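You operate a simulated robot arm through the tools that you are given. There is no shell and no other tool. Be economical: measure what you need, move in short steps, check, and stop when the job is done.

Carry out the task below with a simulated robot arm. There is one attempt and no reset: what you move stays moved.

## Task
Clip the brown box shut and lay the folded napkin on its lid.
Fine: fold both flaps of the yellow napkin over and keep them folded.

It is judged by the outcome, as a careful person would: the job done as asked, and still so three seconds after it is handed in. It fails if anything else is knocked over, pushed out of place, dropped, spilled or broken. Lids that push on must go on centred and level and be pressed home; caps that screw on are set level and turned clockwise until they are tight. Flat cloth is picked up by pressing the open fingertips on it (5 to 10 N) and closing them slowly along it; thin cloth reads only 2 to 8 mm in the jaws.

## Robot
A 6-joint arm with a two-finger parallel gripper, fixed in place. Base frame: the origin is at the foot of the arm, x ahead of it, y to its left, z up; the work surface is at about z = 0.925. Lengths are in m, angles in degrees, forces in N, time in s.
With the tool pointing down near the work surface it reaches from about 0.36 to 0.82 m from the base axis. Its first joint turns from -166.0 to 166.0 degrees. Payload 3.91 kg.
The TCP is the grasp point between the finger pads, 0.03 m short of the fingertips. In the tool frame z runs along the fingers and y along their closing line. The gripper opens to 0.11 m. The fingers are 0.02 m wide and 0.01 m thick; the gripper's body (0.048 by 0.112 m) begins 0.055 m behind the TCP.
Orientation is that of the tool frame in the base frame, as a unit quaternion [w, x, y, z]. With the fingers straight down and closing along the base's y, the tool's x points along the base's -x, its y along +y and its z along -z.

## Interface
- The arm moves only by the tool drive_tool. Its argument "steps" is a list of rows, each a list of 3 entries, a list of its own where there are three numbers: the turn, a rotation vector about the base's x, y, z in units of 5 degrees (1.0 is 5 degrees), then the shift along the base's x, y, z in units of 30 mm (1.0 is 30 mm), then the opening, from 0 (shut) to 1 (fully open). In form: [[[wx, wy, wz], [tx, ty, tz], jaw], ...]. A call has 1 to 12 rows; each row shifts and turns the commanded pose from where the row before left it. A call with a number of a shift or a turn outside -1 to 1 is refused whole. Rows are played at 5 a second. More than 0.05 m and 8.6 degrees between two rows, or a gripper value outside its range, and nothing of the call is played. A pose out of reach is approached as far as the arm can. The call stops where the force on the tool passes 40 N (or 10 N more than at its start, if that is more) or the arm is blocked; 0.2 s more then pass. The fingers move at their own pace (about 0.045 m/s each) and stop on an object; they squeeze with about 39 N. The grip force told is the motor's: it shows also when the fingers shut on nothing. Time passes only in rows, and 0.2 s behind the last, so rows that do not move let the fingers close. The reply holds the time, the measured pose of the TCP, the force on the tool along the base axes, the opening and the grip force, in the units named above and with some noise.
- Cameras (640 x 400 px; columns grow to the right, rows downward): "scene" is fixed at [0.213, 0.6551, 1.4861]; the picture's right is [-0.98, -0.19, 0.00], its down [-0.05, 0.27, -0.96] and it looks along [0.18, -0.95, -0.27] (base axes); focal length 363 px, centre (320, 200). "wrist" rides on the gripper at [-0.036, 0, -0.057] in the tool frame; the picture's right is [0.00, -1.00, 0.00], its down [0.97, 0.00, -0.24] and it looks along [0.24, 0.00, 0.97] (tool axes); focal length 218 px, centre (320, 200). There is no depth. A picture from a camera that has moved, and an enlarged one, comes with that camera's place and axes in the base frame and with its lens. The place of the scene camera against the robot may be out by one fixed shift of up to 0.018 m in any direction.
- snapshot(camera): a new picture of that camera. It takes no simulated time.
- slide_trunk(by): slides the trunk up (or, below 0, down) by that many m; the arm rides with it, the base frame stays. It gives what a move gives, with no picture.
- close_up(camera, box): a new picture of the part [left, top, right, bottom] of that camera's present view, enlarged. It takes no simulated time.
- hand_in(): hands the job in; it is judged then, once.

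Work in short steps. Places have to be worked out from the pictures, the camera data and where the tool is seen: move nearer, look again, correct. Check each grasp and each placing, and mend what went wrong. You have 120 turns and 68 pictures in all, those below and enlarged ones among them. Open the gripper and draw the arm clear of the work before you hand the job in, unless the task says otherwise; then end with one line.

The tools are called after "Call:" by a JSON object that holds its "api" and its "payload". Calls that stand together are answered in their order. drive_tool: Moves the arm, as the interface text tells. Its arguments: {"type":"object","properties":{"steps":{"type":"array","items":{"type":"array"}}},"required":["steps"]} The other tools are called the same way: slide_trunk (by) slides the trunk up or down; snapshot (camera) takes a picture; close_up (camera, box) takes an enlarged picture of a part of a camera's view; hand_in () hands the job in.

At the start:

```text
t: 0.0
ee_pos: [0.2137, -0.4736, 1.2811]
ee_rot: [0.0, 0.0, 1.0, 0.0]
force: [-0.2, 0.4, -0.4]
opening: 0.1099
gripper_force: 0.1
trunk travel left (down, up): [-0.55, 0.06]
```

scene: 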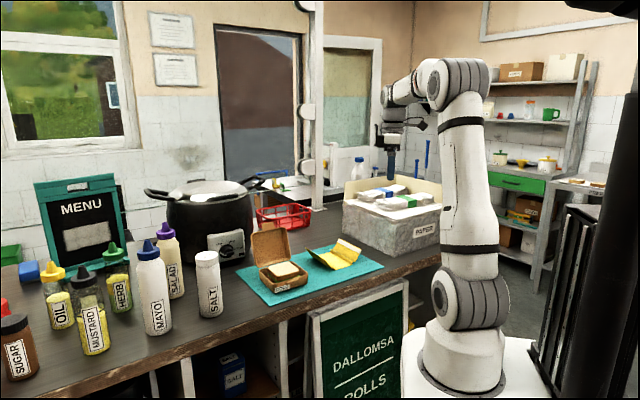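
wrist: 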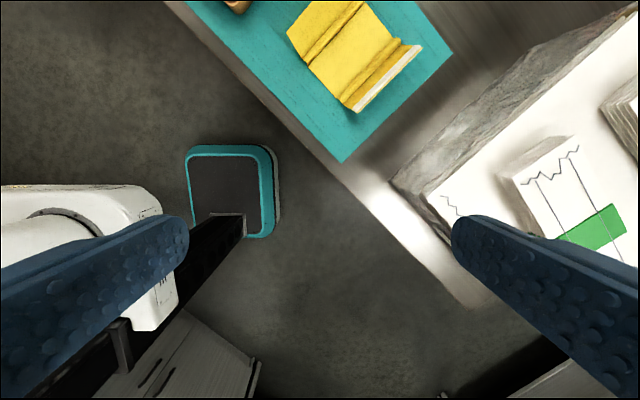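

The scene shows the brown box open with something inside, and a yellow napkin with two flaps on the teal mat. I'll enlarge both views.

Call:
{"api": "close_up", "payload": {"camera": "scene", "box": [220, 210, 400, 320]}}

Call:
{"api": "close_up", "payload": {"camera": "wrist", "box": [180, 0, 480, 180]}}

```text
3.56 times, centred on (310, 265) of scene
camera zoom: at [0.213, 0.6551, 1.4861], right [-0.98, -0.19, 0.0], down [-0.05, 0.27, -0.96], along [0.18, -0.95, -0.27], focal length 1290 px, centre (356, -31)
```

zoom: 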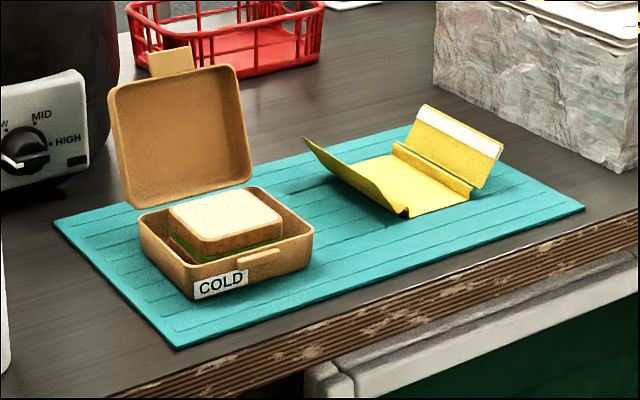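

```text
2.13 times, centred on (330, 90) of wrist
camera zoom: at [0.2493, -0.4722, 1.3388], right [0.0, -1.0, 0.0], down [-0.97, 0.0, 0.24], along [-0.24, 0.0, -0.97], focal length 466 px, centre (299, 435)
```

zoom: 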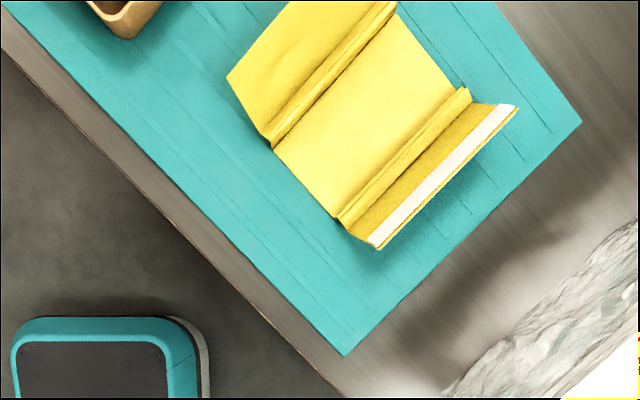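

The mat lies at about 45° to the base axes. I'll yaw -45° to line up with it and move over it for a good view, staying high.

Call:
{"api": "drive_tool", "payload": {"steps": [[[0, 0, -1], [0.667, 0.41, -0.3], 1], [[0, 0, -1], [0.667, 0.41, -0.3], 1], [[0, 0, -1], [0.667, 0.41, -0.3], 1], [[0, 0, -1], [0.667, 0.41, -0.3], 1], [[0, 0, -1], [0.667, 0.41, -0.3], 1], [[0, 0, -1], [0.667, 0.41, -0.3], 1], [[0, 0, -1], [0.667, 0.41, -0.3], 1], [[0, 0, -1], [0.667, 0.41, -0.3], 1], [[0, 0, -1], [0.667, 0.41, -0.3], 1], [[0, 0, 0], [0, 0, 0], 1]]}}

Call:
{"api": "snapshot", "payload": {"camera": "wrist"}}

```text
t: 2.2
ee_pos: [0.395, -0.3636, 1.2001]
ee_rot: [0.0, 0.384, 0.923, 0.0]
force: [-0.3, 0.6, -0.1]
opening: 0.11
gripper_force: 0.1
trunk travel left (down, up): [-0.55, 0.06]
```

```text
63 pictures are left
camera wrist: at [0.4194, -0.3884, 1.257], right [-0.71, -0.71, 0.0], down [-0.69, 0.69, 0.24], along [-0.17, 0.17, -0.97], focal length 218 px, centre (320, 200)
```

wrist: 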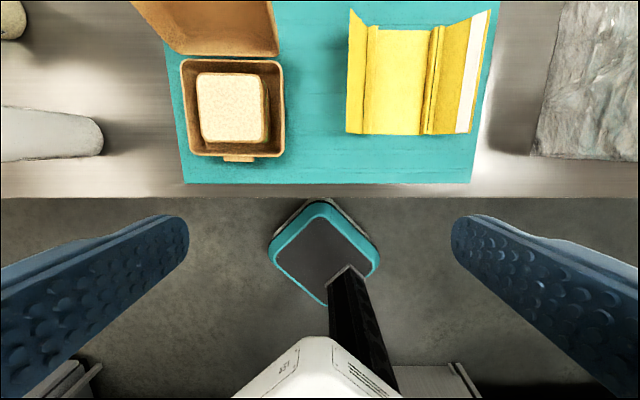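

The view is now well aligned with the mat. I'll zoom in on the box and on the napkin for exact edges.

Call:
{"api": "close_up", "payload": {"camera": "wrist", "box": [120, 0, 300, 170]}}

Call:
{"api": "close_up", "payload": {"camera": "wrist", "box": [330, 0, 510, 150]}}

Call:
{"api": "close_up", "payload": {"camera": "scene", "box": [295, 230, 375, 280]}}

```text
2.35 times, centred on (210, 85) of wrist
camera zoom: at [0.4194, -0.3884, 1.257], right [-0.71, -0.71, 0.0], down [-0.69, 0.69, 0.24], along [-0.17, 0.17, -0.97], focal length 514 px, centre (579, 471)
```

zoom: 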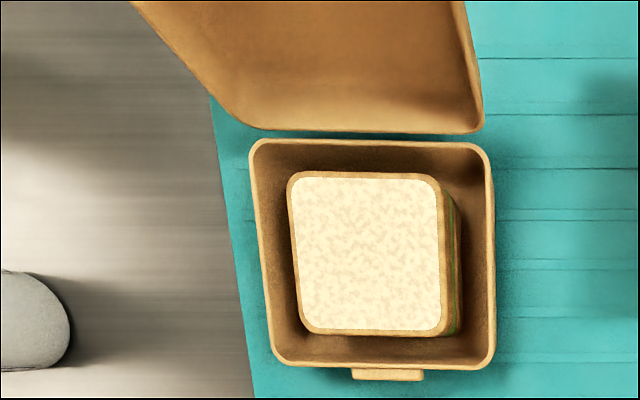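

```text
2.67 times, centred on (420, 75) of wrist
camera zoom: at [0.4194, -0.3884, 1.257], right [-0.71, -0.71, 0.0], down [-0.69, 0.69, 0.24], along [-0.17, 0.17, -0.97], focal length 582 px, centre (53, 533)
```

zoom: 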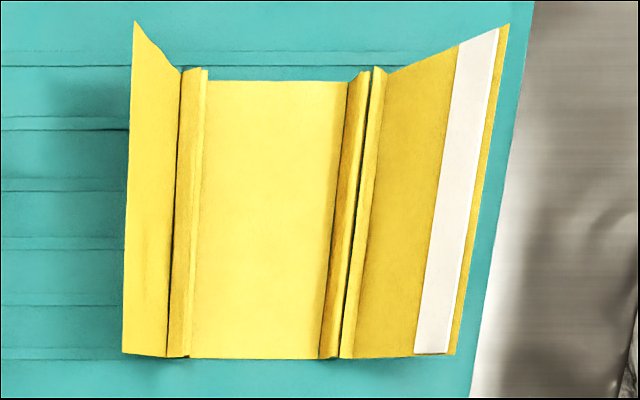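

```text
8.00 times, centred on (335, 255) of scene
camera zoom: at [0.213, 0.6551, 1.4861], right [-0.98, -0.19, 0.0], down [-0.05, 0.27, -0.96], along [0.18, -0.95, -0.27], focal length 2902 px, centre (200, -240)
```

zoom: 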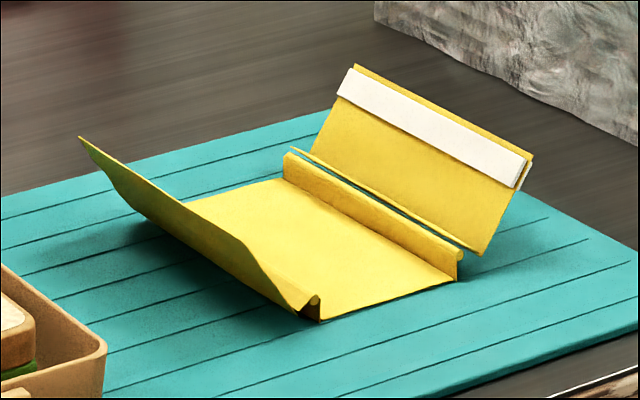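

Napkin: panel l -0.04..-0.13, s 0.59..0.72 (l along (1,1)/√2, s along (1,-1)/√2). Box: l 0.07..0.19, s 0.56..0.67, with the hinge at the far side. Before going behind the lid I need to see the pot, so I'll move over and look.

Call:
{"api": "drive_tool", "payload": {"steps": [[[0, 0, 0], [0.794, -0.339, 0.167], 0], [[0, 0, 0], [0.794, -0.339, 0.167], 0], [[0, 0, 0], [0.794, -0.339, 0.167], 0], [[0, 0, 0], [0.794, -0.339, 0.167], 0], [[0, 0, 0], [0.794, -0.339, 0.167], 0], [[0, 0, 0], [0.794, -0.339, 0.167], 0], [[0, 0, 0], [0, 0, 0], 0], [[0, 0, 0], [0, 0, 0], 0]]}}

Call:
{"api": "snapshot", "payload": {"camera": "wrist"}}

Call:
{"api": "snapshot", "payload": {"camera": "scene"}}

```text
t: 4.0
ee_pos: [0.537, -0.4231, 1.2308]
ee_rot: [0.0, 0.383, 0.924, 0.0]
force: [-0.1, -0.6, -0.2]
opening: 0.0
gripper_force: 37.2
trunk travel left (down, up): [-0.55, 0.06]
```

```text
59 pictures are left
camera wrist: at [0.5627, -0.4479, 1.2883], right [-0.71, -0.71, 0.0], down [-0.69, 0.69, 0.24], along [-0.17, 0.17, -0.97], focal length 218 px, centre (320, 200)
```

wrist: 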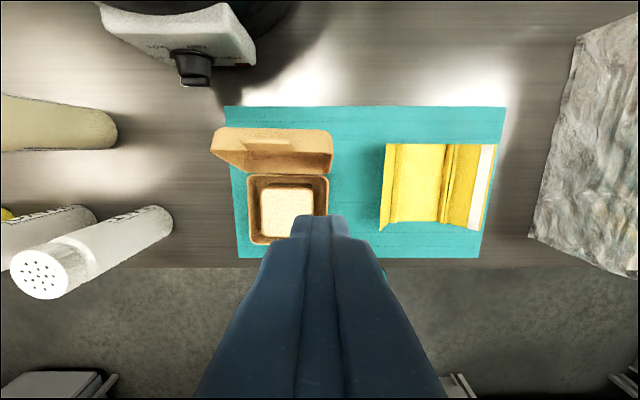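

```text
58 pictures are left
```

scene: 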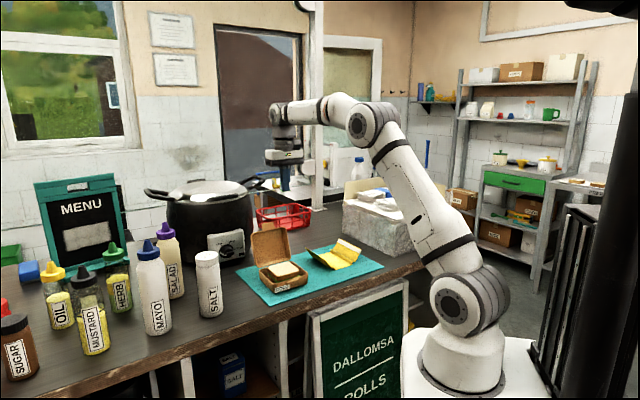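

The pot's panel begins at l≈0.158, s≈0.81, and the lid edge is near s 0.733, z 1.05. I'll go down behind the lid at l≈0.095, s≈0.79, which clears the pot.

Call:
{"api": "drive_tool", "payload": {"steps": [[[0, 0, 0], [0.739, -0.569, -0.256], 0], [[0, 0, 0], [0.739, -0.569, -0.256], 0], [[0, 0, 0], [0.739, -0.569, -0.256], 0], [[0, 0, 0], [0.739, -0.569, -0.256], 0], [[0, 0, 0], [0, 0, -0.9], 0], [[0, 0, 0], [0, 0, -0.9], 0], [[0, 0, 0], [0, 0, -0.9], 0], [[0, 0, 0], [0, 0, -0.9], 0], [[0, 0, 0], [0, 0, -0.9], 0], [[0, 0, 0], [0, 0, 0], 0]]}}

Call:
{"api": "snapshot", "payload": {"camera": "wrist"}}

Call:
{"api": "close_up", "payload": {"camera": "scene", "box": [200, 160, 400, 300]}}

```text
t: 6.2
ee_pos: [0.6053, -0.474, 1.06]
ee_rot: [0.0, 0.382, 0.924, -0.001]
force: [0.5, 0.0, -0.1]
opening: 0.0001
gripper_force: 37.4
out of reach, approached as far as the arm can: row 4
trunk travel left (down, up): [-0.55, 0.06]
```

```text
57 pictures are left
camera wrist: at [0.6303, -0.4991, 1.1173], right [-0.71, -0.71, 0.0], down [-0.69, 0.69, 0.24], along [-0.17, 0.17, -0.97], focal length 218 px, centre (320, 200)
```

wrist: 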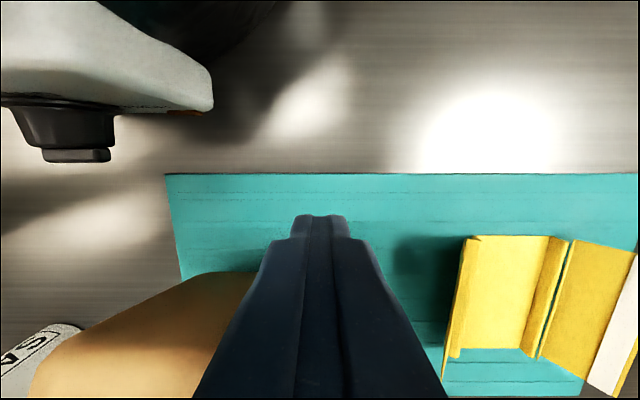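

```text
2.86 times, centred on (300, 230) of scene
camera zoom: at [0.213, 0.6551, 1.4861], right [-0.98, -0.19, 0.0], down [-0.05, 0.27, -0.96], along [0.18, -0.95, -0.27], focal length 1036 px, centre (377, 114)
```

zoom: 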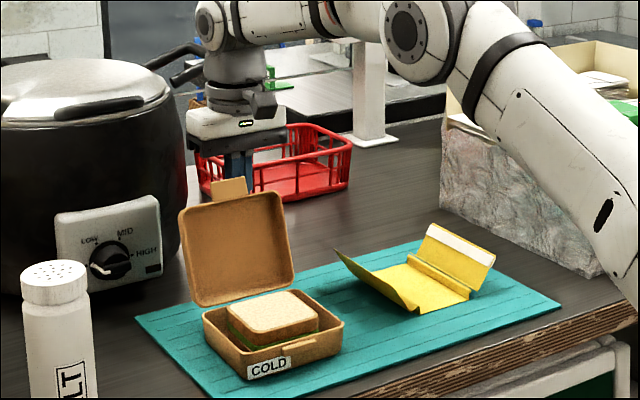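

The tip is behind the lid and touching nothing, at s≈0.763. I'll now push the lid forward along -S.

Call:
{"api": "drive_tool", "payload": {"steps": [[[0, 0, 0], [-0.4, 0.4, 0], 0], [[0, 0, 0], [-0.4, 0.4, 0], 0], [[0, 0, 0], [-0.4, 0.4, 0], 0], [[0, 0, 0], [-0.4, 0.4, 0], 0], [[0, 0, 0], [-0.4, 0.4, 0], 0], [[0, 0, 0], [0, 0, 0], 0]]}}

Call:
{"api": "close_up", "payload": {"camera": "scene", "box": [200, 160, 400, 300]}}

```text
t: 7.6
ee_pos: [0.5444, -0.4135, 1.061]
ee_rot: [0.0, 0.383, 0.924, 0.0]
force: [0.0, -0.7, 0.6]
opening: 0.0
gripper_force: 37.7
trunk travel left (down, up): [-0.55, 0.06]
```

```text
2.86 times, centred on (300, 230) of scene
camera zoom: at [0.213, 0.6551, 1.4861], right [-0.98, -0.19, 0.0], down [-0.05, 0.27, -0.96], along [0.18, -0.95, -0.27], focal length 1036 px, centre (377, 114)
```

zoom: 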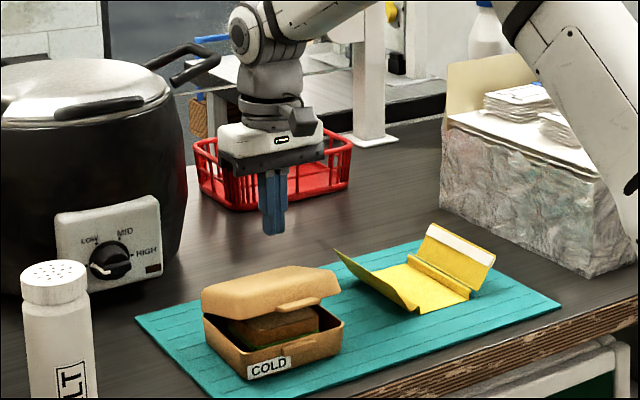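

The lid tipped forward and now rests slightly ajar. I'll rise and move over the middle of its front edge before pressing.

Call:
{"api": "drive_tool", "payload": {"steps": [[[0, 0, 0], [0, 0, 1], 0], [[0, 0, 0], [-0.386, 0.816, 0.3], 0], [[0, 0, 0], [-0.386, 0.816, 0], 0], [[0, 0, 0], [-0.386, 0.816, 0], 0], [[0, 0, 0], [-0.386, 0.816, 0], 0], [[0, 0, 0], [0, 0, 0], 0]]}}

Call:
{"api": "close_up", "payload": {"camera": "scene", "box": [240, 200, 340, 300]}}

Call:
{"api": "snapshot", "payload": {"camera": "wrist"}}

```text
t: 9.0
ee_pos: [0.4984, -0.3158, 1.1001]
ee_rot: [-0.001, 0.382, 0.924, 0.0]
force: [-0.1, 0.1, -0.3]
opening: 0.0
gripper_force: 37.8
trunk travel left (down, up): [-0.55, 0.06]
```

```text
4.00 times, centred on (290, 250) of scene
camera zoom: at [0.213, 0.6551, 1.4861], right [-0.98, -0.19, 0.0], down [-0.05, 0.27, -0.96], along [0.18, -0.95, -0.27], focal length 1451 px, centre (440, 0)
```

zoom: 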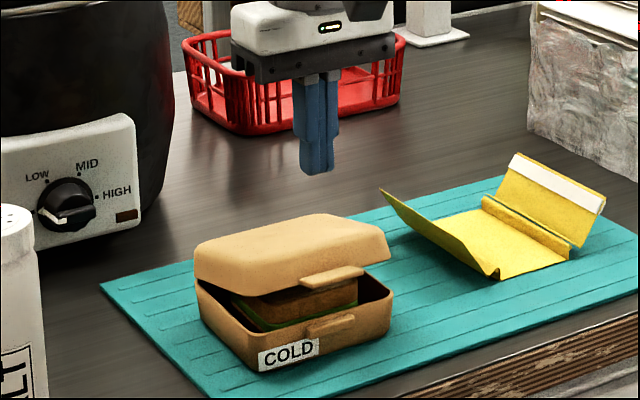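

```text
53 pictures are left
camera wrist: at [0.5238, -0.3408, 1.1576], right [-0.71, -0.71, 0.0], down [-0.69, 0.69, 0.24], along [-0.17, 0.17, -0.97], focal length 218 px, centre (320, 200)
```

wrist: 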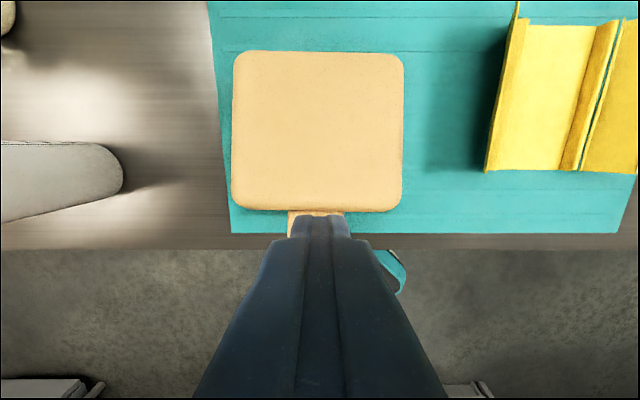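

The lid is ajar with its front about 25 mm up, and the tip is over the front centre. I'll press down slowly, slightly inboard of the edge.

Call:
{"api": "drive_tool", "payload": {"steps": [[[0, 0, 0], [0.2, -0.2, -0.7], 0], [[0, 0, 0], [0, 0, -0.7], 0], [[0, 0, 0], [0, 0, -0.4], 0], [[0, 0, 0], [0, 0, -0.3], 0], [[0, 0, 0], [0, 0, -0.3], 0], [[0, 0, 0], [0, 0, -0.2], 0]]}}

Call:
{"api": "close_up", "payload": {"camera": "scene", "box": [240, 200, 340, 300]}}

```text
t: 10.4
ee_pos: [0.5048, -0.3232, 1.0214]
ee_rot: [0.0, 0.383, 0.924, 0.0]
force: [0.1, -0.7, -0.9]
opening: 0.0
gripper_force: 37.5
trunk travel left (down, up): [-0.55, 0.06]
```

```text
4.00 times, centred on (290, 250) of scene
camera zoom: at [0.213, 0.6551, 1.4861], right [-0.98, -0.19, 0.0], down [-0.05, 0.27, -0.96], along [0.18, -0.95, -0.27], focal length 1451 px, centre (440, 0)
```

zoom: 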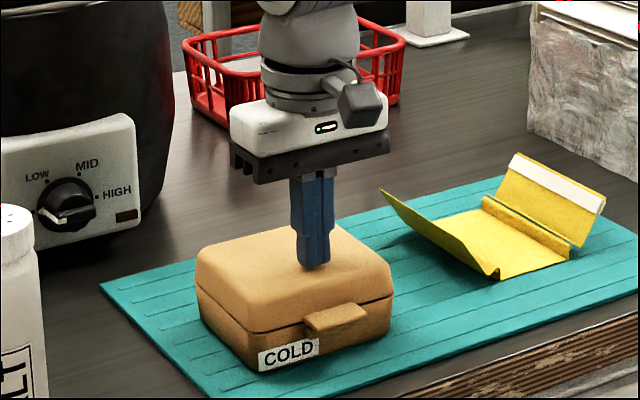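

The lid is nearly down with little force. I'll keep pressing in small steps until it seats.

Call:
{"api": "drive_tool", "payload": {"steps": [[[0, 0, 0], [0, 0, -0.1], 0], [[0, 0, 0], [0, 0, -0.1], 0], [[0, 0, 0], [0, 0, -0.1], 0], [[0, 0, 0], [0, 0, 0], 0]]}}

```text
t: 11.4
ee_pos: [0.5032, -0.3231, 1.0158]
ee_rot: [0.003, 0.382, 0.924, 0.0]
force: [5.3, -1.3, 28.0]
opening: 0.0
gripper_force: 37.2
trunk travel left (down, up): [-0.55, 0.06]
```

Call:
{"api": "drive_tool", "payload": {"steps": [[[0, 0, 0], [0, 0, -0.06], 0], [[0, 0, 0], [0, 0, 0], 0]]}}

Call:
{"api": "close_up", "payload": {"camera": "scene", "box": [260, 240, 330, 300]}}

```text
t: 11.9
ee_pos: [0.5048, -0.3216, 1.0179]
ee_rot: [0.006, 0.383, 0.924, -0.002]
force: [-5.8, 6.5, 43.8]
opening: 0.0
gripper_force: 36.9
trunk travel left (down, up): [-0.55, 0.06]
stopped in row 2: the force on the tool passed its limit (the readings are from after the stop); the commanded pose is now the measured one
```

```text
6.67 times, centred on (295, 270) of scene
camera zoom: at [0.213, 0.6551, 1.4861], right [-0.98, -0.19, 0.0], down [-0.05, 0.27, -0.96], along [0.18, -0.95, -0.27], focal length 2418 px, centre (487, -267)
```

zoom: 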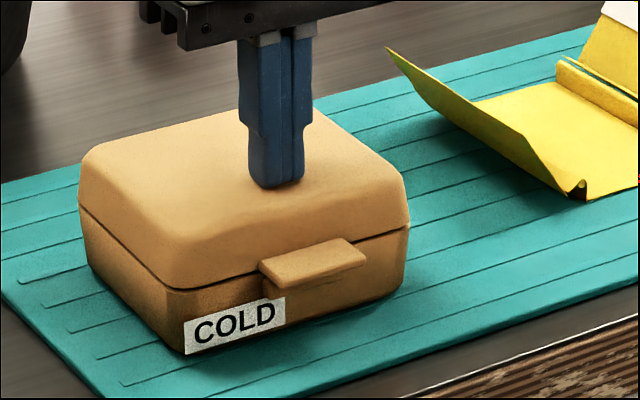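

The lid is flush. I'll lift off and see whether it stays clipped.

Call:
{"api": "drive_tool", "payload": {"steps": [[[0, 0, 0], [0, 0, 0.5], 0], [[0, 0, 0], [0, 0, 1], 0], [[0, 0, 0], [0, 0, 1], 0], [[0, 0, 0], [0, 0, 0], 0]]}}

Call:
{"api": "close_up", "payload": {"camera": "scene", "box": [260, 240, 330, 300]}}

Call:
{"api": "snapshot", "payload": {"camera": "wrist"}}

```text
t: 12.9
ee_pos: [0.5034, -0.3249, 1.0886]
ee_rot: [0.002, 0.383, 0.924, -0.002]
force: [1.4, -0.1, 0.9]
opening: 0.0
gripper_force: 37.6
trunk travel left (down, up): [-0.55, 0.06]
```

```text
6.67 times, centred on (295, 270) of scene
camera zoom: at [0.213, 0.6551, 1.4861], right [-0.98, -0.19, 0.0], down [-0.05, 0.27, -0.96], along [0.18, -0.95, -0.27], focal length 2418 px, centre (487, -267)
```

zoom: 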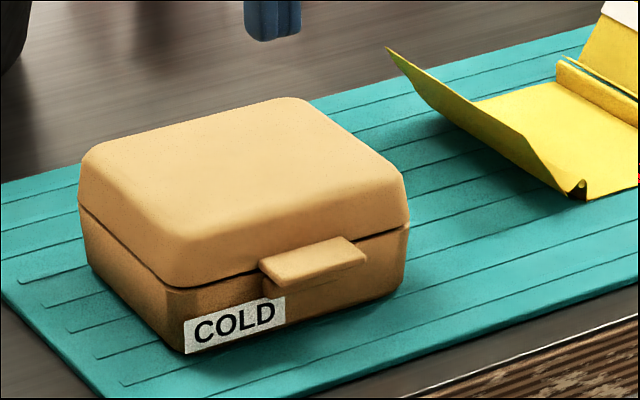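

```text
49 pictures are left
camera wrist: at [0.5301, -0.3488, 1.1464], right [-0.71, -0.71, 0.0], down [-0.69, 0.69, 0.24], along [-0.17, 0.17, -0.97], focal length 218 px, centre (320, 200)
```

wrist: 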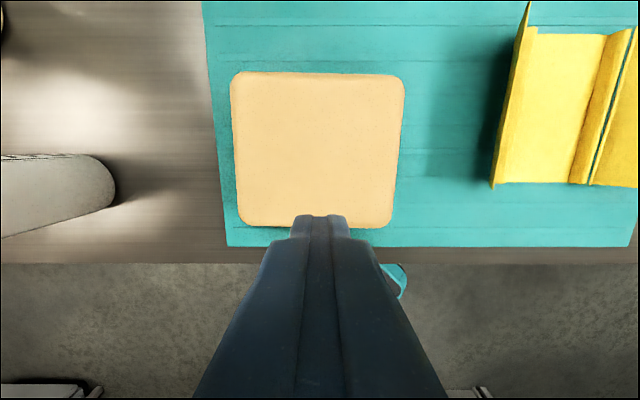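

It stays shut. I'll press once more closer to the front edge, over the clip, to be sure it has snapped, and watch the force.

Call:
{"api": "drive_tool", "payload": {"steps": [[[0, 0, 0], [-0.276, 0.417, -0.7], 0], [[0, 0, 0], [0, 0, -0.7], 0], [[0, 0, 0], [0, 0, -0.5], 0], [[0, 0, 0], [0, 0, -0.2], 0], [[0, 0, 0], [0, 0, -0.1], 0], [[0, 0, 0], [0, 0, -0.1], 0], [[0, 0, 0], [0, 0, -0.1], 0]]}}

Call:
{"api": "close_up", "payload": {"camera": "scene", "box": [260, 240, 330, 300]}}

```text
t: 14.5
ee_pos: [0.4958, -0.3099, 1.0171]
ee_rot: [0.004, 0.383, 0.924, -0.001]
force: [-1.2, -0.1, 9.6]
opening: 0.0
gripper_force: 37.7
trunk travel left (down, up): [-0.55, 0.06]
```

```text
6.67 times, centred on (295, 270) of scene
camera zoom: at [0.213, 0.6551, 1.4861], right [-0.98, -0.19, 0.0], down [-0.05, 0.27, -0.96], along [0.18, -0.95, -0.27], focal length 2418 px, centre (487, -267)
```

zoom: 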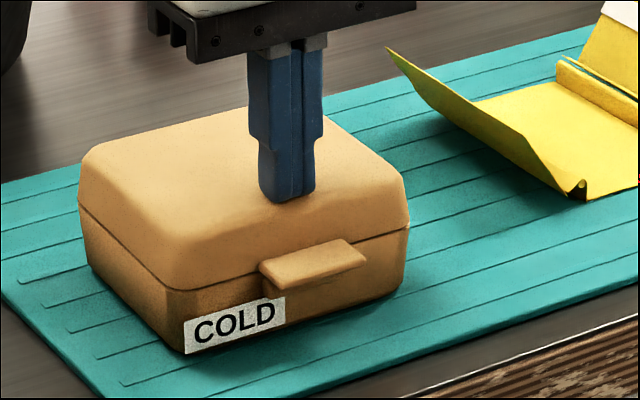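

Call:
{"api": "drive_tool", "payload": {"steps": [[[0, 0, 0], [0, 0, -0.08], 0], [[0, 0, 0], [0, 0, -0.08], 0], [[0, 0, 0], [0, 0, -0.08], 0], [[0, 0, 0], [0, 0, -0.08], 0]]}}

Call:
{"api": "close_up", "payload": {"camera": "scene", "box": [260, 240, 330, 300]}}

```text
t: 15.4
ee_pos: [0.4958, -0.311, 1.0169]
ee_rot: [0.01, 0.382, 0.924, -0.002]
force: [-5.5, 1.3, 18.3]
opening: 0.0001
gripper_force: 37.6
trunk travel left (down, up): [-0.55, 0.06]
stopped in row 4: the force on the tool passed its limit (the readings are from after the stop); the commanded pose is now the measured one
```

```text
6.67 times, centred on (295, 270) of scene
camera zoom: at [0.213, 0.6551, 1.4861], right [-0.98, -0.19, 0.0], down [-0.05, 0.27, -0.96], along [0.18, -0.95, -0.27], focal length 2418 px, centre (487, -267)
```

zoom: 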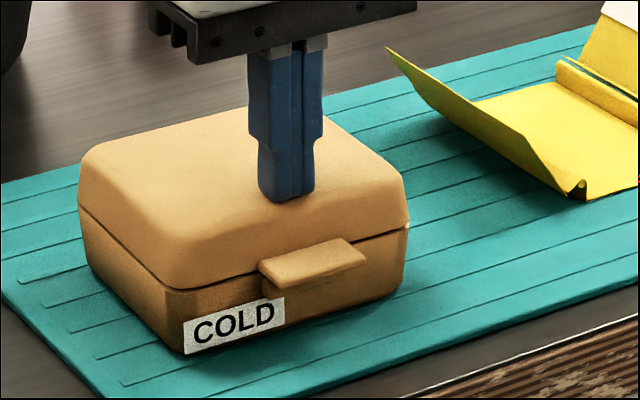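

The lid is seated with its top at z≈0.987. Next I'll move to the outside of the box-side napkin flap (l≈0.02, s≈0.654) and correct the slight tilt.

Call:
{"api": "drive_tool", "payload": {"steps": [[[0, 0, 0], [0, 0, 1], 0], [[0.13, 0.19, 0], [0, 0, 1], 0], [[0, 0, 0], [-0.128, -0.915, 0], 0], [[0, 0, 0], [-0.128, -0.915, 0], 0], [[0, 0, 0], [-0.128, -0.915, 0], 0], [[0, 0, 0], [-0.128, -0.915, 0], 0], [[0, 0, 0], [-0.128, -0.915, 0], 0], [[0, 0, 0], [0, 0, -0.8], 0], [[0, 0, 0], [0, 0, -0.8], 0], [[0, 0, 0], [0, 0, 0], 0]]}}

Call:
{"api": "snapshot", "payload": {"camera": "wrist"}}

Call:
{"api": "close_up", "payload": {"camera": "scene", "box": [250, 200, 390, 300]}}

```text
t: 17.6
ee_pos: [0.4781, -0.4498, 1.0231]
ee_rot: [-0.005, 0.382, 0.924, 0.001]
force: [0.5, 0.3, 0.2]
opening: 0.0
gripper_force: 37.4
trunk travel left (down, up): [-0.55, 0.06]
```

```text
46 pictures are left
camera wrist: at [0.5048, -0.4748, 1.0797], right [-0.71, -0.71, 0.0], down [-0.68, 0.69, 0.25], along [-0.18, 0.17, -0.97], focal length 218 px, centre (320, 200)
```

wrist: 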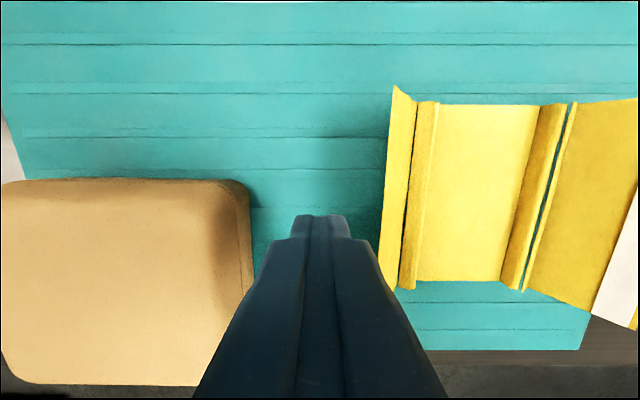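

```text
4.00 times, centred on (320, 250) of scene
camera zoom: at [0.213, 0.6551, 1.4861], right [-0.98, -0.19, 0.0], down [-0.05, 0.27, -0.96], along [0.18, -0.95, -0.27], focal length 1451 px, centre (320, 0)
```

zoom: 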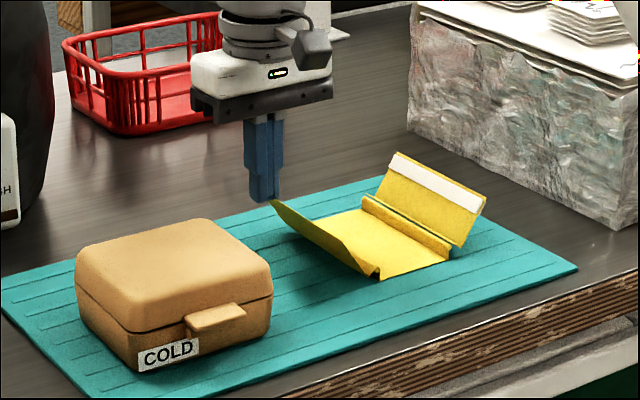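

Box closed; the flap's outer edge is near l≈-0.012 and the tip is outside it. I'll lower the tip and push the flap past upright towards -L.

Call:
{"api": "drive_tool", "payload": {"steps": [[[0, 0, 0], [0, 0, -0.7], 0], [[0, 0, 0], [0, 0, -0.7], 0], [[0, 0, 0], [-0.283, -0.283, 0], 0], [[0, 0, 0], [-0.283, -0.283, 0], 0], [[0, 0, 0], [-0.283, -0.283, 0], 0], [[0, 0, 0], [-0.283, -0.283, 0], 0], [[0, 0, 0], [-0.283, -0.283, 0], 0], [[0, 0, 0], [-0.283, -0.283, 0], 0], [[0, 0, 0], [0, 0, 0], 0]]}}

Call:
{"api": "close_up", "payload": {"camera": "scene", "box": [290, 220, 390, 290]}}

```text
t: 19.2
ee_pos: [0.4409, -0.4867, 0.9879]
ee_rot: [0.002, 0.382, 0.924, -0.001]
force: [3.0, 8.4, 15.6]
opening: 0.0001
gripper_force: 37.7
trunk travel left (down, up): [-0.55, 0.06]
stopped in row 8: the force on the tool passed its limit (the readings are from after the stop); the commanded pose is now the measured one
```

```text
5.71 times, centred on (340, 255) of scene
camera zoom: at [0.213, 0.6551, 1.4861], right [-0.98, -0.19, 0.0], down [-0.05, 0.27, -0.96], along [0.18, -0.95, -0.27], focal length 2073 px, centre (206, -114)
```

zoom: 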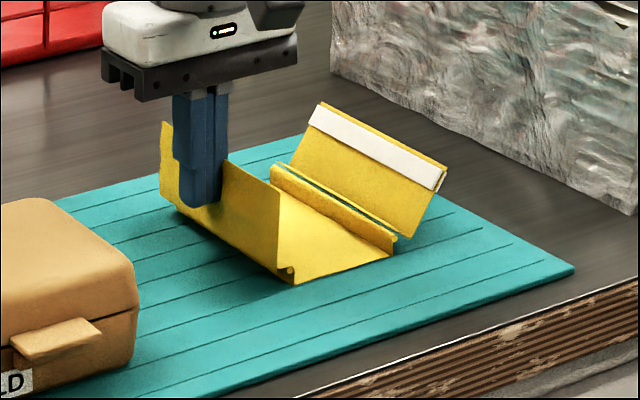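

The flap is upright but the low tip ran into the crease. I'll raise the tip about 12 mm and push nearer the flap's top.

Call:
{"api": "drive_tool", "payload": {"steps": [[[0, 0, 0], [0.07, 0.07, 0.25], 0], [[0, 0, 0], [0, 0, 0.15], 0], [[0, 0, 0], [-0.2, -0.2, 0], 0], [[0, 0, 0], [-0.2, -0.2, 0], 0], [[0, 0, 0], [-0.2, -0.2, 0], 0], [[0, 0, 0], [-0.2, -0.2, 0], 0], [[0, 0, 0], [-0.2, -0.2, 0], 0], [[0, 0, 0], [0, 0, 0], 0]]}}

Call:
{"api": "close_up", "payload": {"camera": "scene", "box": [290, 220, 390, 290]}}

```text
t: 21.0
ee_pos: [0.414, -0.518, 0.9973]
ee_rot: [-0.001, 0.382, 0.924, 0.0]
force: [-1.0, -0.5, 0.1]
opening: 0.0
gripper_force: 37.7
trunk travel left (down, up): [-0.55, 0.06]
```

```text
5.71 times, centred on (340, 255) of scene
camera zoom: at [0.213, 0.6551, 1.4861], right [-0.98, -0.19, 0.0], down [-0.05, 0.27, -0.96], along [0.18, -0.95, -0.27], focal length 2073 px, centre (206, -114)
```

zoom: 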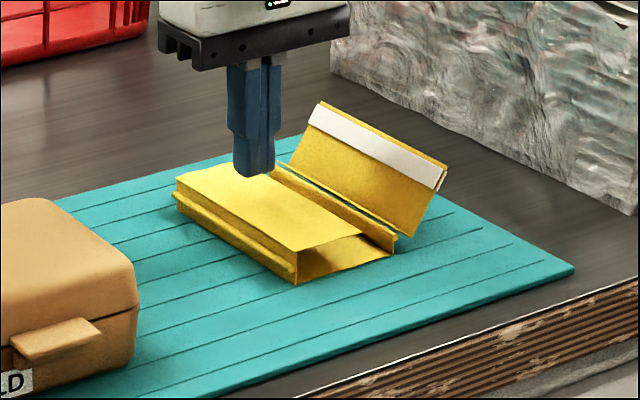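

The first flap is folded over and lies across the panel. I'll press it down gently to set the crease.

Call:
{"api": "drive_tool", "payload": {"steps": [[[0, 0, 0], [0, 0, -0.25], 0], [[0, 0, 0], [0, 0, -0.25], 0], [[0, 0, 0], [0, 0, -0.2], 0], [[0, 0, 0], [0, 0, -0.2], 0], [[0, 0, 0], [0, 0, 0], 0]]}}

Call:
{"api": "close_up", "payload": {"camera": "scene", "box": [290, 220, 390, 290]}}

Call:
{"api": "snapshot", "payload": {"camera": "wrist"}}

```text
t: 22.2
ee_pos: [0.4133, -0.519, 0.9782]
ee_rot: [0.005, 0.383, 0.924, -0.004]
force: [-5.5, 7.7, 19.9]
opening: 0.0
gripper_force: 38.1
trunk travel left (down, up): [-0.55, 0.06]
stopped in row 5: the force on the tool passed its limit (the readings are from after the stop); the commanded pose is now the measured one
```

```text
5.71 times, centred on (340, 255) of scene
camera zoom: at [0.213, 0.6551, 1.4861], right [-0.98, -0.19, 0.0], down [-0.05, 0.27, -0.96], along [0.18, -0.95, -0.27], focal length 2073 px, centre (206, -114)
```

zoom: 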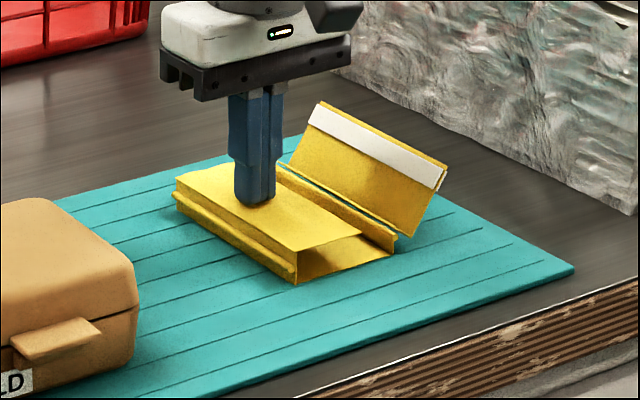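

```text
41 pictures are left
camera wrist: at [0.4385, -0.5428, 1.0366], right [-0.71, -0.71, 0.0], down [-0.69, 0.69, 0.23], along [-0.16, 0.16, -0.97], focal length 218 px, centre (320, 200)
```

wrist: 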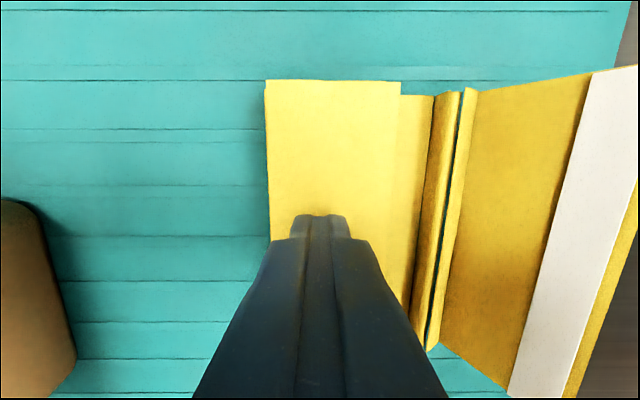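

The first flap lies flat with its top at z≈0.948, covering l -0.053..-0.104. Next I'll lift and move to the outside of the strip flap (l≈-0.20).

Call:
{"api": "drive_tool", "payload": {"steps": [[[0, 0, 0], [0, 0, 1], 0], [[0.13, 0.07, 0], [0, 0, 1], 0], [[0, 0, 0], [-0.767, -0.708, 0], 0], [[0, 0, 0], [-0.767, -0.708, 0], 0], [[0, 0, 0], [-0.767, -0.708, 0], 0], [[0, 0, 0], [-0.767, -0.708, 0], 0], [[0, 0, 0], [0, 0, 0], 0]]}}

Call:
{"api": "snapshot", "payload": {"camera": "wrist"}}

Call:
{"api": "close_up", "payload": {"camera": "scene", "box": [290, 200, 410, 290]}}

```text
t: 23.8
ee_pos: [0.3217, -0.6045, 1.0352]
ee_rot: [-0.002, 0.383, 0.924, 0.003]
force: [0.3, 0.0, 0.1]
opening: 0.0001
gripper_force: 37.6
trunk travel left (down, up): [-0.55, 0.06]
```

```text
40 pictures are left
camera wrist: at [0.3474, -0.6292, 1.0933], right [-0.71, -0.71, 0.0], down [-0.69, 0.68, 0.25], along [-0.17, 0.18, -0.97], focal length 218 px, centre (320, 200)
```

wrist: 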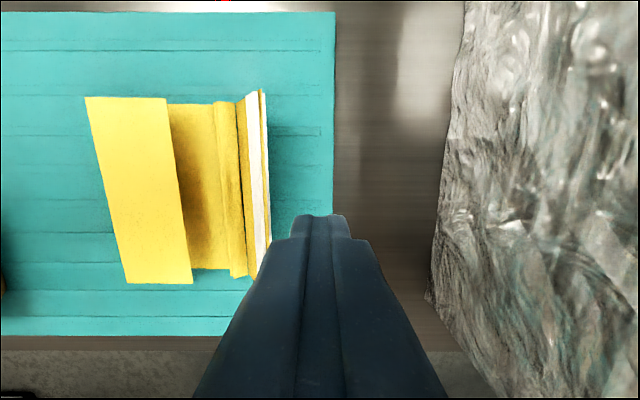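

```text
4.44 times, centred on (350, 245) of scene
camera zoom: at [0.213, 0.6551, 1.4861], right [-0.98, -0.19, 0.0], down [-0.05, 0.27, -0.96], along [0.18, -0.95, -0.27], focal length 1612 px, centre (187, 0)
```

zoom: 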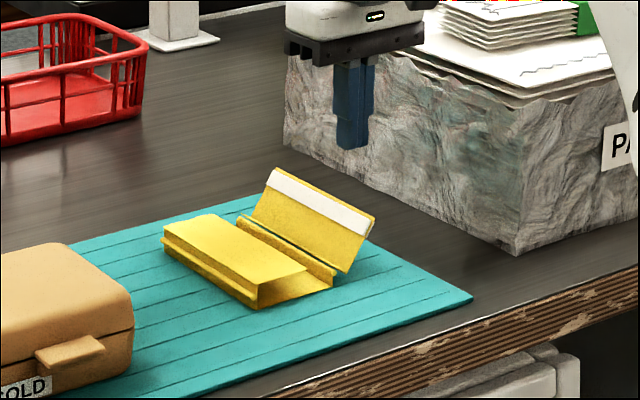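

The first flap stays folded. I'll lower the tip outside the strip flap and push it over towards +L, well above the crease.

Call:
{"api": "drive_tool", "payload": {"steps": [[[0, 0, 0], [0, 0, -0.7], 0], [[0, 0, 0], [0, 0, -0.57], 0], [[0, 0, 0], [0.3, 0.3, 0], 0], [[0, 0, 0], [0.3, 0.3, 0], 0], [[0, 0, 0], [0.3, 0.3, 0], 0], [[0, 0, 0], [0.3, 0.3, 0], 0], [[0, 0, 0], [0.3, 0.3, 0], 0], [[0, 0, 0], [0.3, 0.3, 0], 0], [[0, 0, 0], [0.3, 0.3, 0], 0], [[0, 0, 0], [0, 0, 0], 0]]}}

Call:
{"api": "close_up", "payload": {"camera": "scene", "box": [290, 200, 410, 290]}}

```text
t: 26.0
ee_pos: [0.3848, -0.5422, 0.999]
ee_rot: [-0.002, 0.382, 0.924, 0.002]
force: [0.0, 0.0, 0.4]
opening: 0.0003
gripper_force: 37.6
trunk travel left (down, up): [-0.55, 0.06]
```

```text
4.44 times, centred on (350, 245) of scene
camera zoom: at [0.213, 0.6551, 1.4861], right [-0.98, -0.19, 0.0], down [-0.05, 0.27, -0.96], along [0.18, -0.95, -0.27], focal length 1612 px, centre (187, 0)
```

zoom: 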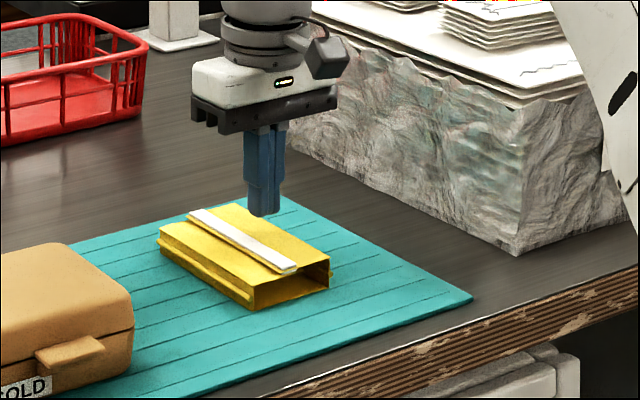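

The strip flap is over, with its strip on top of the first flap. I'll press on the strip at the middle to stick it.

Call:
{"api": "drive_tool", "payload": {"steps": [[[0, 0, 0], [0.5, 0.5, 0.1], 0], [[0, 0, 0], [0, 0, -0.3], 0], [[0, 0, 0], [0, 0, -0.2], 0], [[0, 0, 0], [0, 0, -0.15], 0], [[0, 0, 0], [0, 0, -0.1], 0]]}}

Call:
{"api": "snapshot", "payload": {"camera": "wrist"}}

```text
t: 27.2
ee_pos: [0.4015, -0.5265, 0.9821]
ee_rot: [0.002, 0.383, 0.924, -0.001]
force: [7.6, 0.6, 30.3]
opening: 0.0
gripper_force: 37.4
trunk travel left (down, up): [-0.55, 0.06]
```

```text
37 pictures are left
camera wrist: at [0.4273, -0.5513, 1.0396], right [-0.71, -0.71, 0.0], down [-0.69, 0.69, 0.24], along [-0.17, 0.17, -0.97], focal length 218 px, centre (320, 200)
```

wrist: 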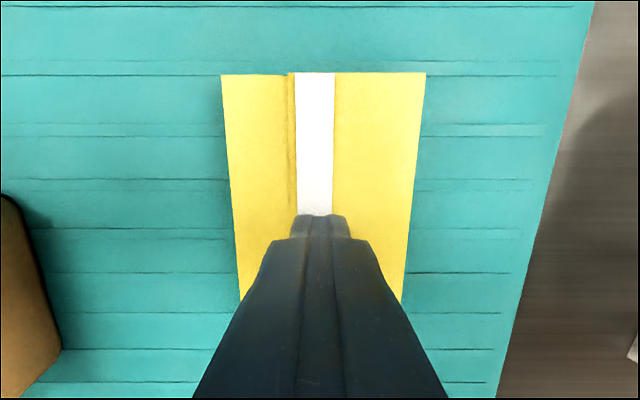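

The bundle is neatly folded: about 75 mm wide, l -0.051..-0.127, and pressed with 30 N. I'll lift, open the jaws and check that it stays folded.

Call:
{"api": "drive_tool", "payload": {"steps": [[[0, 0, 0], [0, 0, 0.7], 0], [[0, 0, 0], [0, 0, 1], 0.5], [[0, 0, 0], [0, 0, 0.7], 1], [[0, 0, 0], [0, 0, 0], 1], [[0, 0, 0], [0, 0, 0], 1], [[0, 0, 0], [0, 0, 0], 1]]}}

Call:
{"api": "snapshot", "payload": {"camera": "wrist"}}

Call:
{"api": "close_up", "payload": {"camera": "scene", "box": [290, 200, 410, 290]}}

```text
t: 28.6
ee_pos: [0.401, -0.5279, 1.0478]
ee_rot: [-0.002, 0.383, 0.924, 0.002]
force: [-0.3, 0.5, -0.1]
opening: 0.1035
gripper_force: 0.0
trunk travel left (down, up): [-0.55, 0.06]
```

```text
36 pictures are left
camera wrist: at [0.4269, -0.5527, 1.1057], right [-0.71, -0.71, 0.0], down [-0.69, 0.68, 0.25], along [-0.17, 0.18, -0.97], focal length 218 px, centre (320, 200)
```

wrist: 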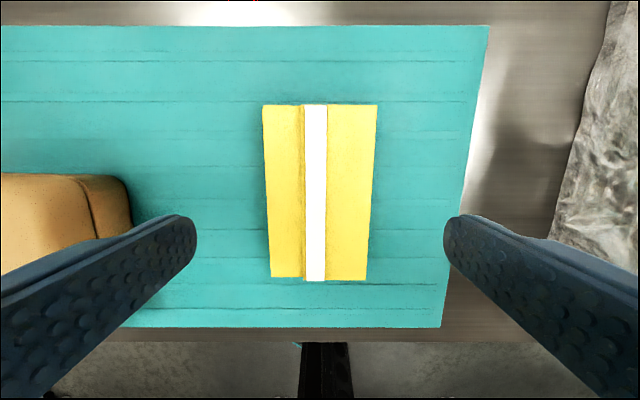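

```text
4.44 times, centred on (350, 245) of scene
camera zoom: at [0.213, 0.6551, 1.4861], right [-0.98, -0.19, 0.0], down [-0.05, 0.27, -0.96], along [0.18, -0.95, -0.27], focal length 1612 px, centre (187, 0)
```

zoom: 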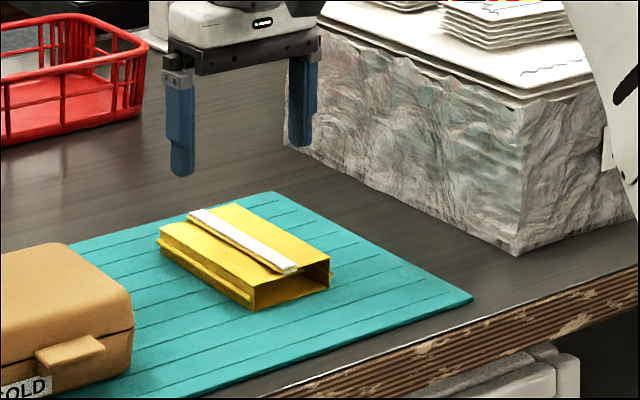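

The fold holds. I'll go straight down with open jaws around the bundle.

Call:
{"api": "drive_tool", "payload": {"steps": [[[0, 0, 0], [0, 0.1, -0.8], 1], [[0, 0, 0], [-0.05, 0, -0.8], 1], [[0, 0, 0], [0, 0, -0.6], 1], [[0, 0, 0], [0, 0, -0.4], 1], [[0, 0, 0], [0, 0, -0.15], 1], [[0, 0, 0], [0, 0, 0], 1]]}}

Call:
{"api": "snapshot", "payload": {"camera": "wrist"}}

```text
t: 30.0
ee_pos: [0.3991, -0.5231, 0.9671]
ee_rot: [-0.003, 0.383, 0.924, 0.002]
force: [0.8, -0.4, -0.3]
opening: 0.1099
gripper_force: 0.1
trunk travel left (down, up): [-0.55, 0.06]
```

```text
34 pictures are left
camera wrist: at [0.4255, -0.5489, 1.0252], right [-0.71, -0.71, 0.0], down [-0.69, 0.68, 0.25], along [-0.17, 0.18, -0.97], focal length 218 px, centre (320, 200)
```

wrist: 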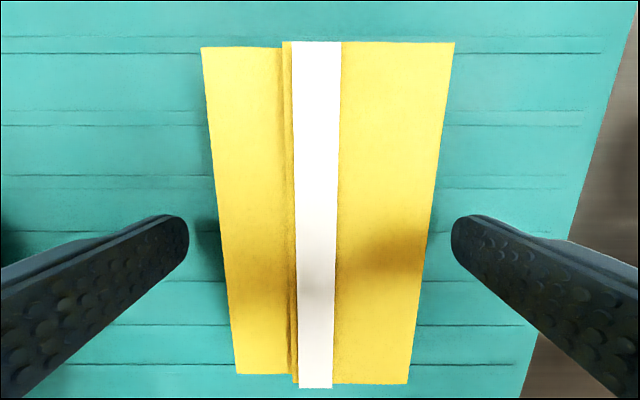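

The fingers straddle the bundle. I'll lower another 3 mm, then close gradually.

Call:
{"api": "drive_tool", "payload": {"steps": [[[0, 0, 0], [0, 0, -0.1], 1], [[0, 0, 0], [0, 0, 0], 0.85], [[0, 0, 0], [0, 0, 0], 0.78], [[0, 0, 0], [0, 0, 0], 0.74], [[0, 0, 0], [0, 0, 0], 0.7], [[0, 0, 0], [0, 0, 0], 0.66], [[0, 0, 0], [0, 0, 0], 0.64], [[0, 0, 0], [0, 0, 0], 0.64]]}}

Call:
{"api": "snapshot", "payload": {"camera": "wrist"}}

```text
t: 31.8
ee_pos: [0.3991, -0.5252, 0.9632]
ee_rot: [-0.002, 0.383, 0.924, 0.002]
force: [1.0, -0.1, 0.5]
opening: 0.075
gripper_force: 38.9
trunk travel left (down, up): [-0.55, 0.06]
```

```text
33 pictures are left
camera wrist: at [0.4255, -0.5495, 1.022], right [-0.71, -0.71, 0.0], down [-0.69, 0.68, 0.25], along [-0.17, 0.18, -0.97], focal length 218 px, centre (320, 200)
```

wrist: 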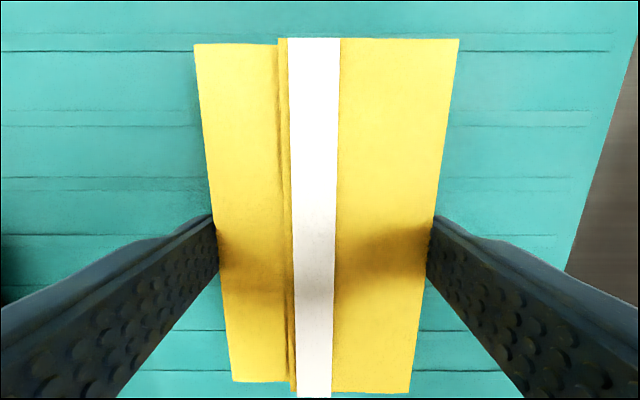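

The jaws hold the bundle at 75 mm and 39 N with no visible deformation. I'll lift a little and check.

Call:
{"api": "drive_tool", "payload": {"steps": [[[0, 0, 0], [0, 0, 0.3], 0.62], [[0, 0, 0], [0, 0, 0.4], 0.62], [[0, 0, 0], [0, 0, 0.4], 0.62], [[0, 0, 0], [0, 0, 0], 0.62]]}}

Call:
{"api": "close_up", "payload": {"camera": "scene", "box": [270, 200, 390, 290]}}

```text
t: 32.8
ee_pos: [0.3993, -0.5226, 0.9955]
ee_rot: [-0.003, 0.383, 0.924, 0.002]
force: [0.5, 0.1, -0.9]
opening: 0.0749
gripper_force: 39.4
trunk travel left (down, up): [-0.55, 0.06]
```

```text
4.44 times, centred on (330, 245) of scene
camera zoom: at [0.213, 0.6551, 1.4861], right [-0.98, -0.19, 0.0], down [-0.05, 0.27, -0.96], along [0.18, -0.95, -0.27], focal length 1612 px, centre (276, 0)
```

zoom: 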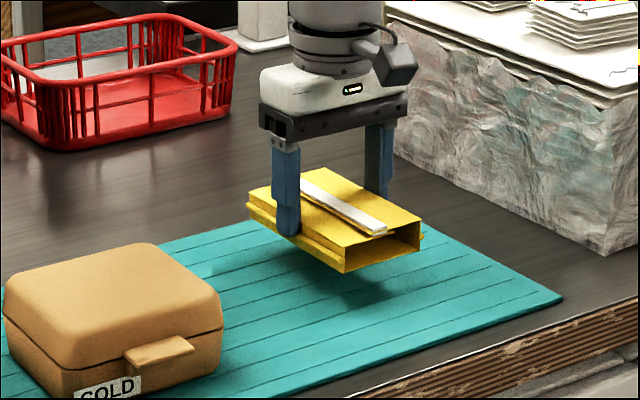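

The bundle lifted cleanly and stayed folded. I'll raise it and carry it over the lid centre (l≈0.131, s≈0.613).

Call:
{"api": "drive_tool", "payload": {"steps": [[[0, 0, 0], [0, 0, 0.8], 0.62], [[0, 0, 0], [0, 0, 0.85], 0.62], [[0, 0, 0], [0, 0, 0.85], 0.62], [[0, 0, 0], [0.603, 0.865, 0], 0.62], [[0, 0, 0], [0.603, 0.865, 0], 0.62], [[0, 0, 0], [0.603, 0.865, 0], 0.62], [[0, 0, 0], [0.603, 0.865, 0], 0.62], [[0, 0, 0], [0.603, 0.865, 0], 0.62], [[0, 0, 0], [0.603, 0.865, 0], 0.62], [[0, 0, 0], [0.603, 0.865, 0], 0.62], [[0, 0, 0], [0, 0, 0], 0.62]]}}

Call:
{"api": "snapshot", "payload": {"camera": "wrist"}}

Call:
{"api": "close_up", "payload": {"camera": "scene", "box": [230, 200, 350, 300]}}

```text
t: 35.2
ee_pos: [0.5255, -0.3423, 1.0719]
ee_rot: [-0.002, 0.383, 0.924, 0.002]
force: [0.4, 0.4, 0.0]
opening: 0.075
gripper_force: 38.7
trunk travel left (down, up): [-0.55, 0.06]
```

```text
31 pictures are left
camera wrist: at [0.5515, -0.3675, 1.1295], right [-0.71, -0.71, 0.0], down [-0.69, 0.68, 0.25], along [-0.17, 0.18, -0.97], focal length 218 px, centre (320, 200)
```

wrist: 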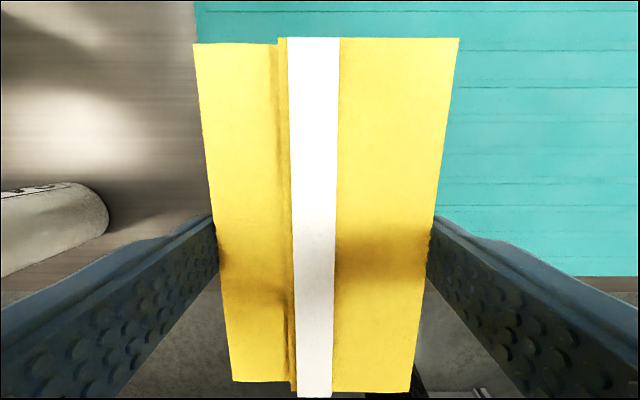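

```text
4.00 times, centred on (290, 250) of scene
camera zoom: at [0.213, 0.6551, 1.4861], right [-0.98, -0.19, 0.0], down [-0.05, 0.27, -0.96], along [0.18, -0.95, -0.27], focal length 1451 px, centre (440, 0)
```

zoom: 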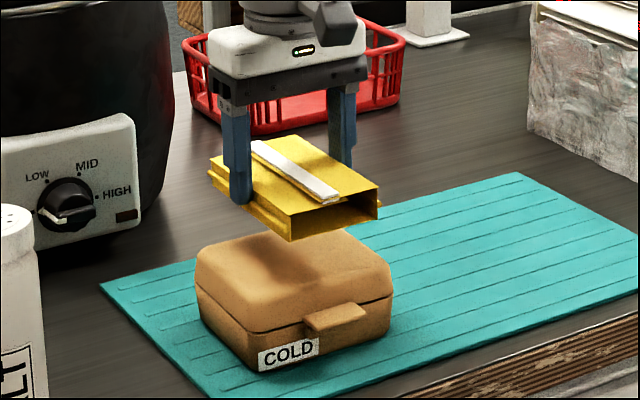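

It is over the lid with its long side front to back. I'll lower it slowly until it touches.

Call:
{"api": "drive_tool", "payload": {"steps": [[[0, 0, 0], [0, 0, -0.7], 0.62], [[0, 0, 0], [0, 0, -0.5], 0.62], [[0, 0, 0], [0, 0, -0.2], 0.62], [[0, 0, 0], [0, 0, -0.1], 0.62], [[0, 0, 0], [0, 0, -0.05], 0.62], [[0, 0, 0], [0, 0, 0], 0.62]]}}

```text
t: 36.6
ee_pos: [0.5247, -0.3429, 1.0273]
ee_rot: [-0.001, 0.382, 0.924, 0.001]
force: [-1.7, -1.0, 17.0]
opening: 0.0748
gripper_force: 38.7
trunk travel left (down, up): [-0.55, 0.06]
```

It touches the lid with 17 N. I'll relieve a millimetre and open the jaws slowly.

Call:
{"api": "drive_tool", "payload": {"steps": [[[0, 0, 0], [0, 0, 0.04], 0.66], [[0, 0, 0], [0, 0, 0], 0.7], [[0, 0, 0], [0, 0, 0], 0.75], [[0, 0, 0], [0, 0, 0], 0.85], [[0, 0, 0], [0, 0, 0], 1], [[0, 0, 0], [0, 0, 0], 1]]}}

Call:
{"api": "snapshot", "payload": {"camera": "wrist"}}

Call:
{"api": "close_up", "payload": {"camera": "scene", "box": [230, 200, 350, 300]}}

```text
t: 38.0
ee_pos: [0.5262, -0.3422, 1.0255]
ee_rot: [-0.002, 0.383, 0.924, 0.002]
force: [0.1, 0.5, 0.2]
opening: 0.1103
gripper_force: 0.1
trunk travel left (down, up): [-0.55, 0.06]
```

```text
29 pictures are left
camera wrist: at [0.5517, -0.3675, 1.0844], right [-0.71, -0.71, 0.0], down [-0.69, 0.68, 0.25], along [-0.17, 0.18, -0.97], focal length 218 px, centre (320, 200)
```

wrist: 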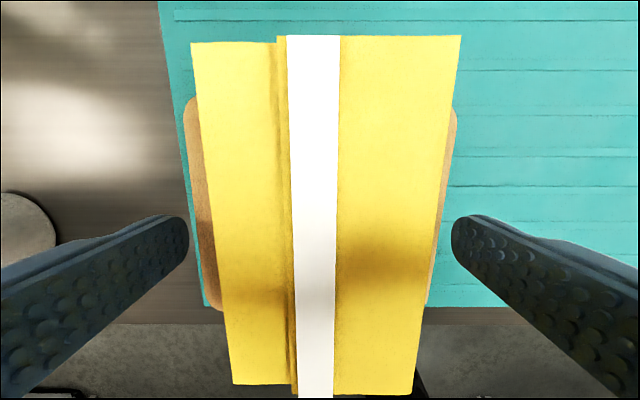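

```text
4.00 times, centred on (290, 250) of scene
camera zoom: at [0.213, 0.6551, 1.4861], right [-0.98, -0.19, 0.0], down [-0.05, 0.27, -0.96], along [0.18, -0.95, -0.27], focal length 1451 px, centre (440, 0)
```

zoom: 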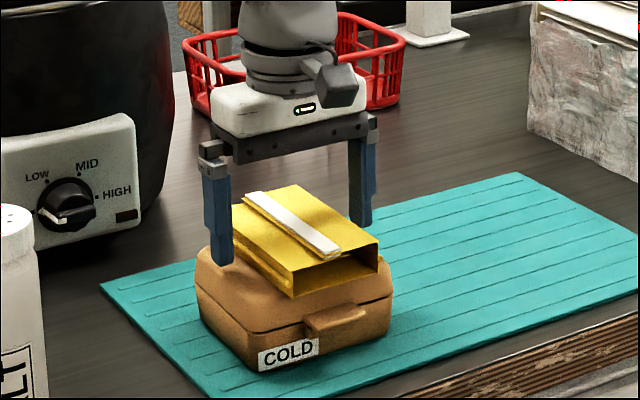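

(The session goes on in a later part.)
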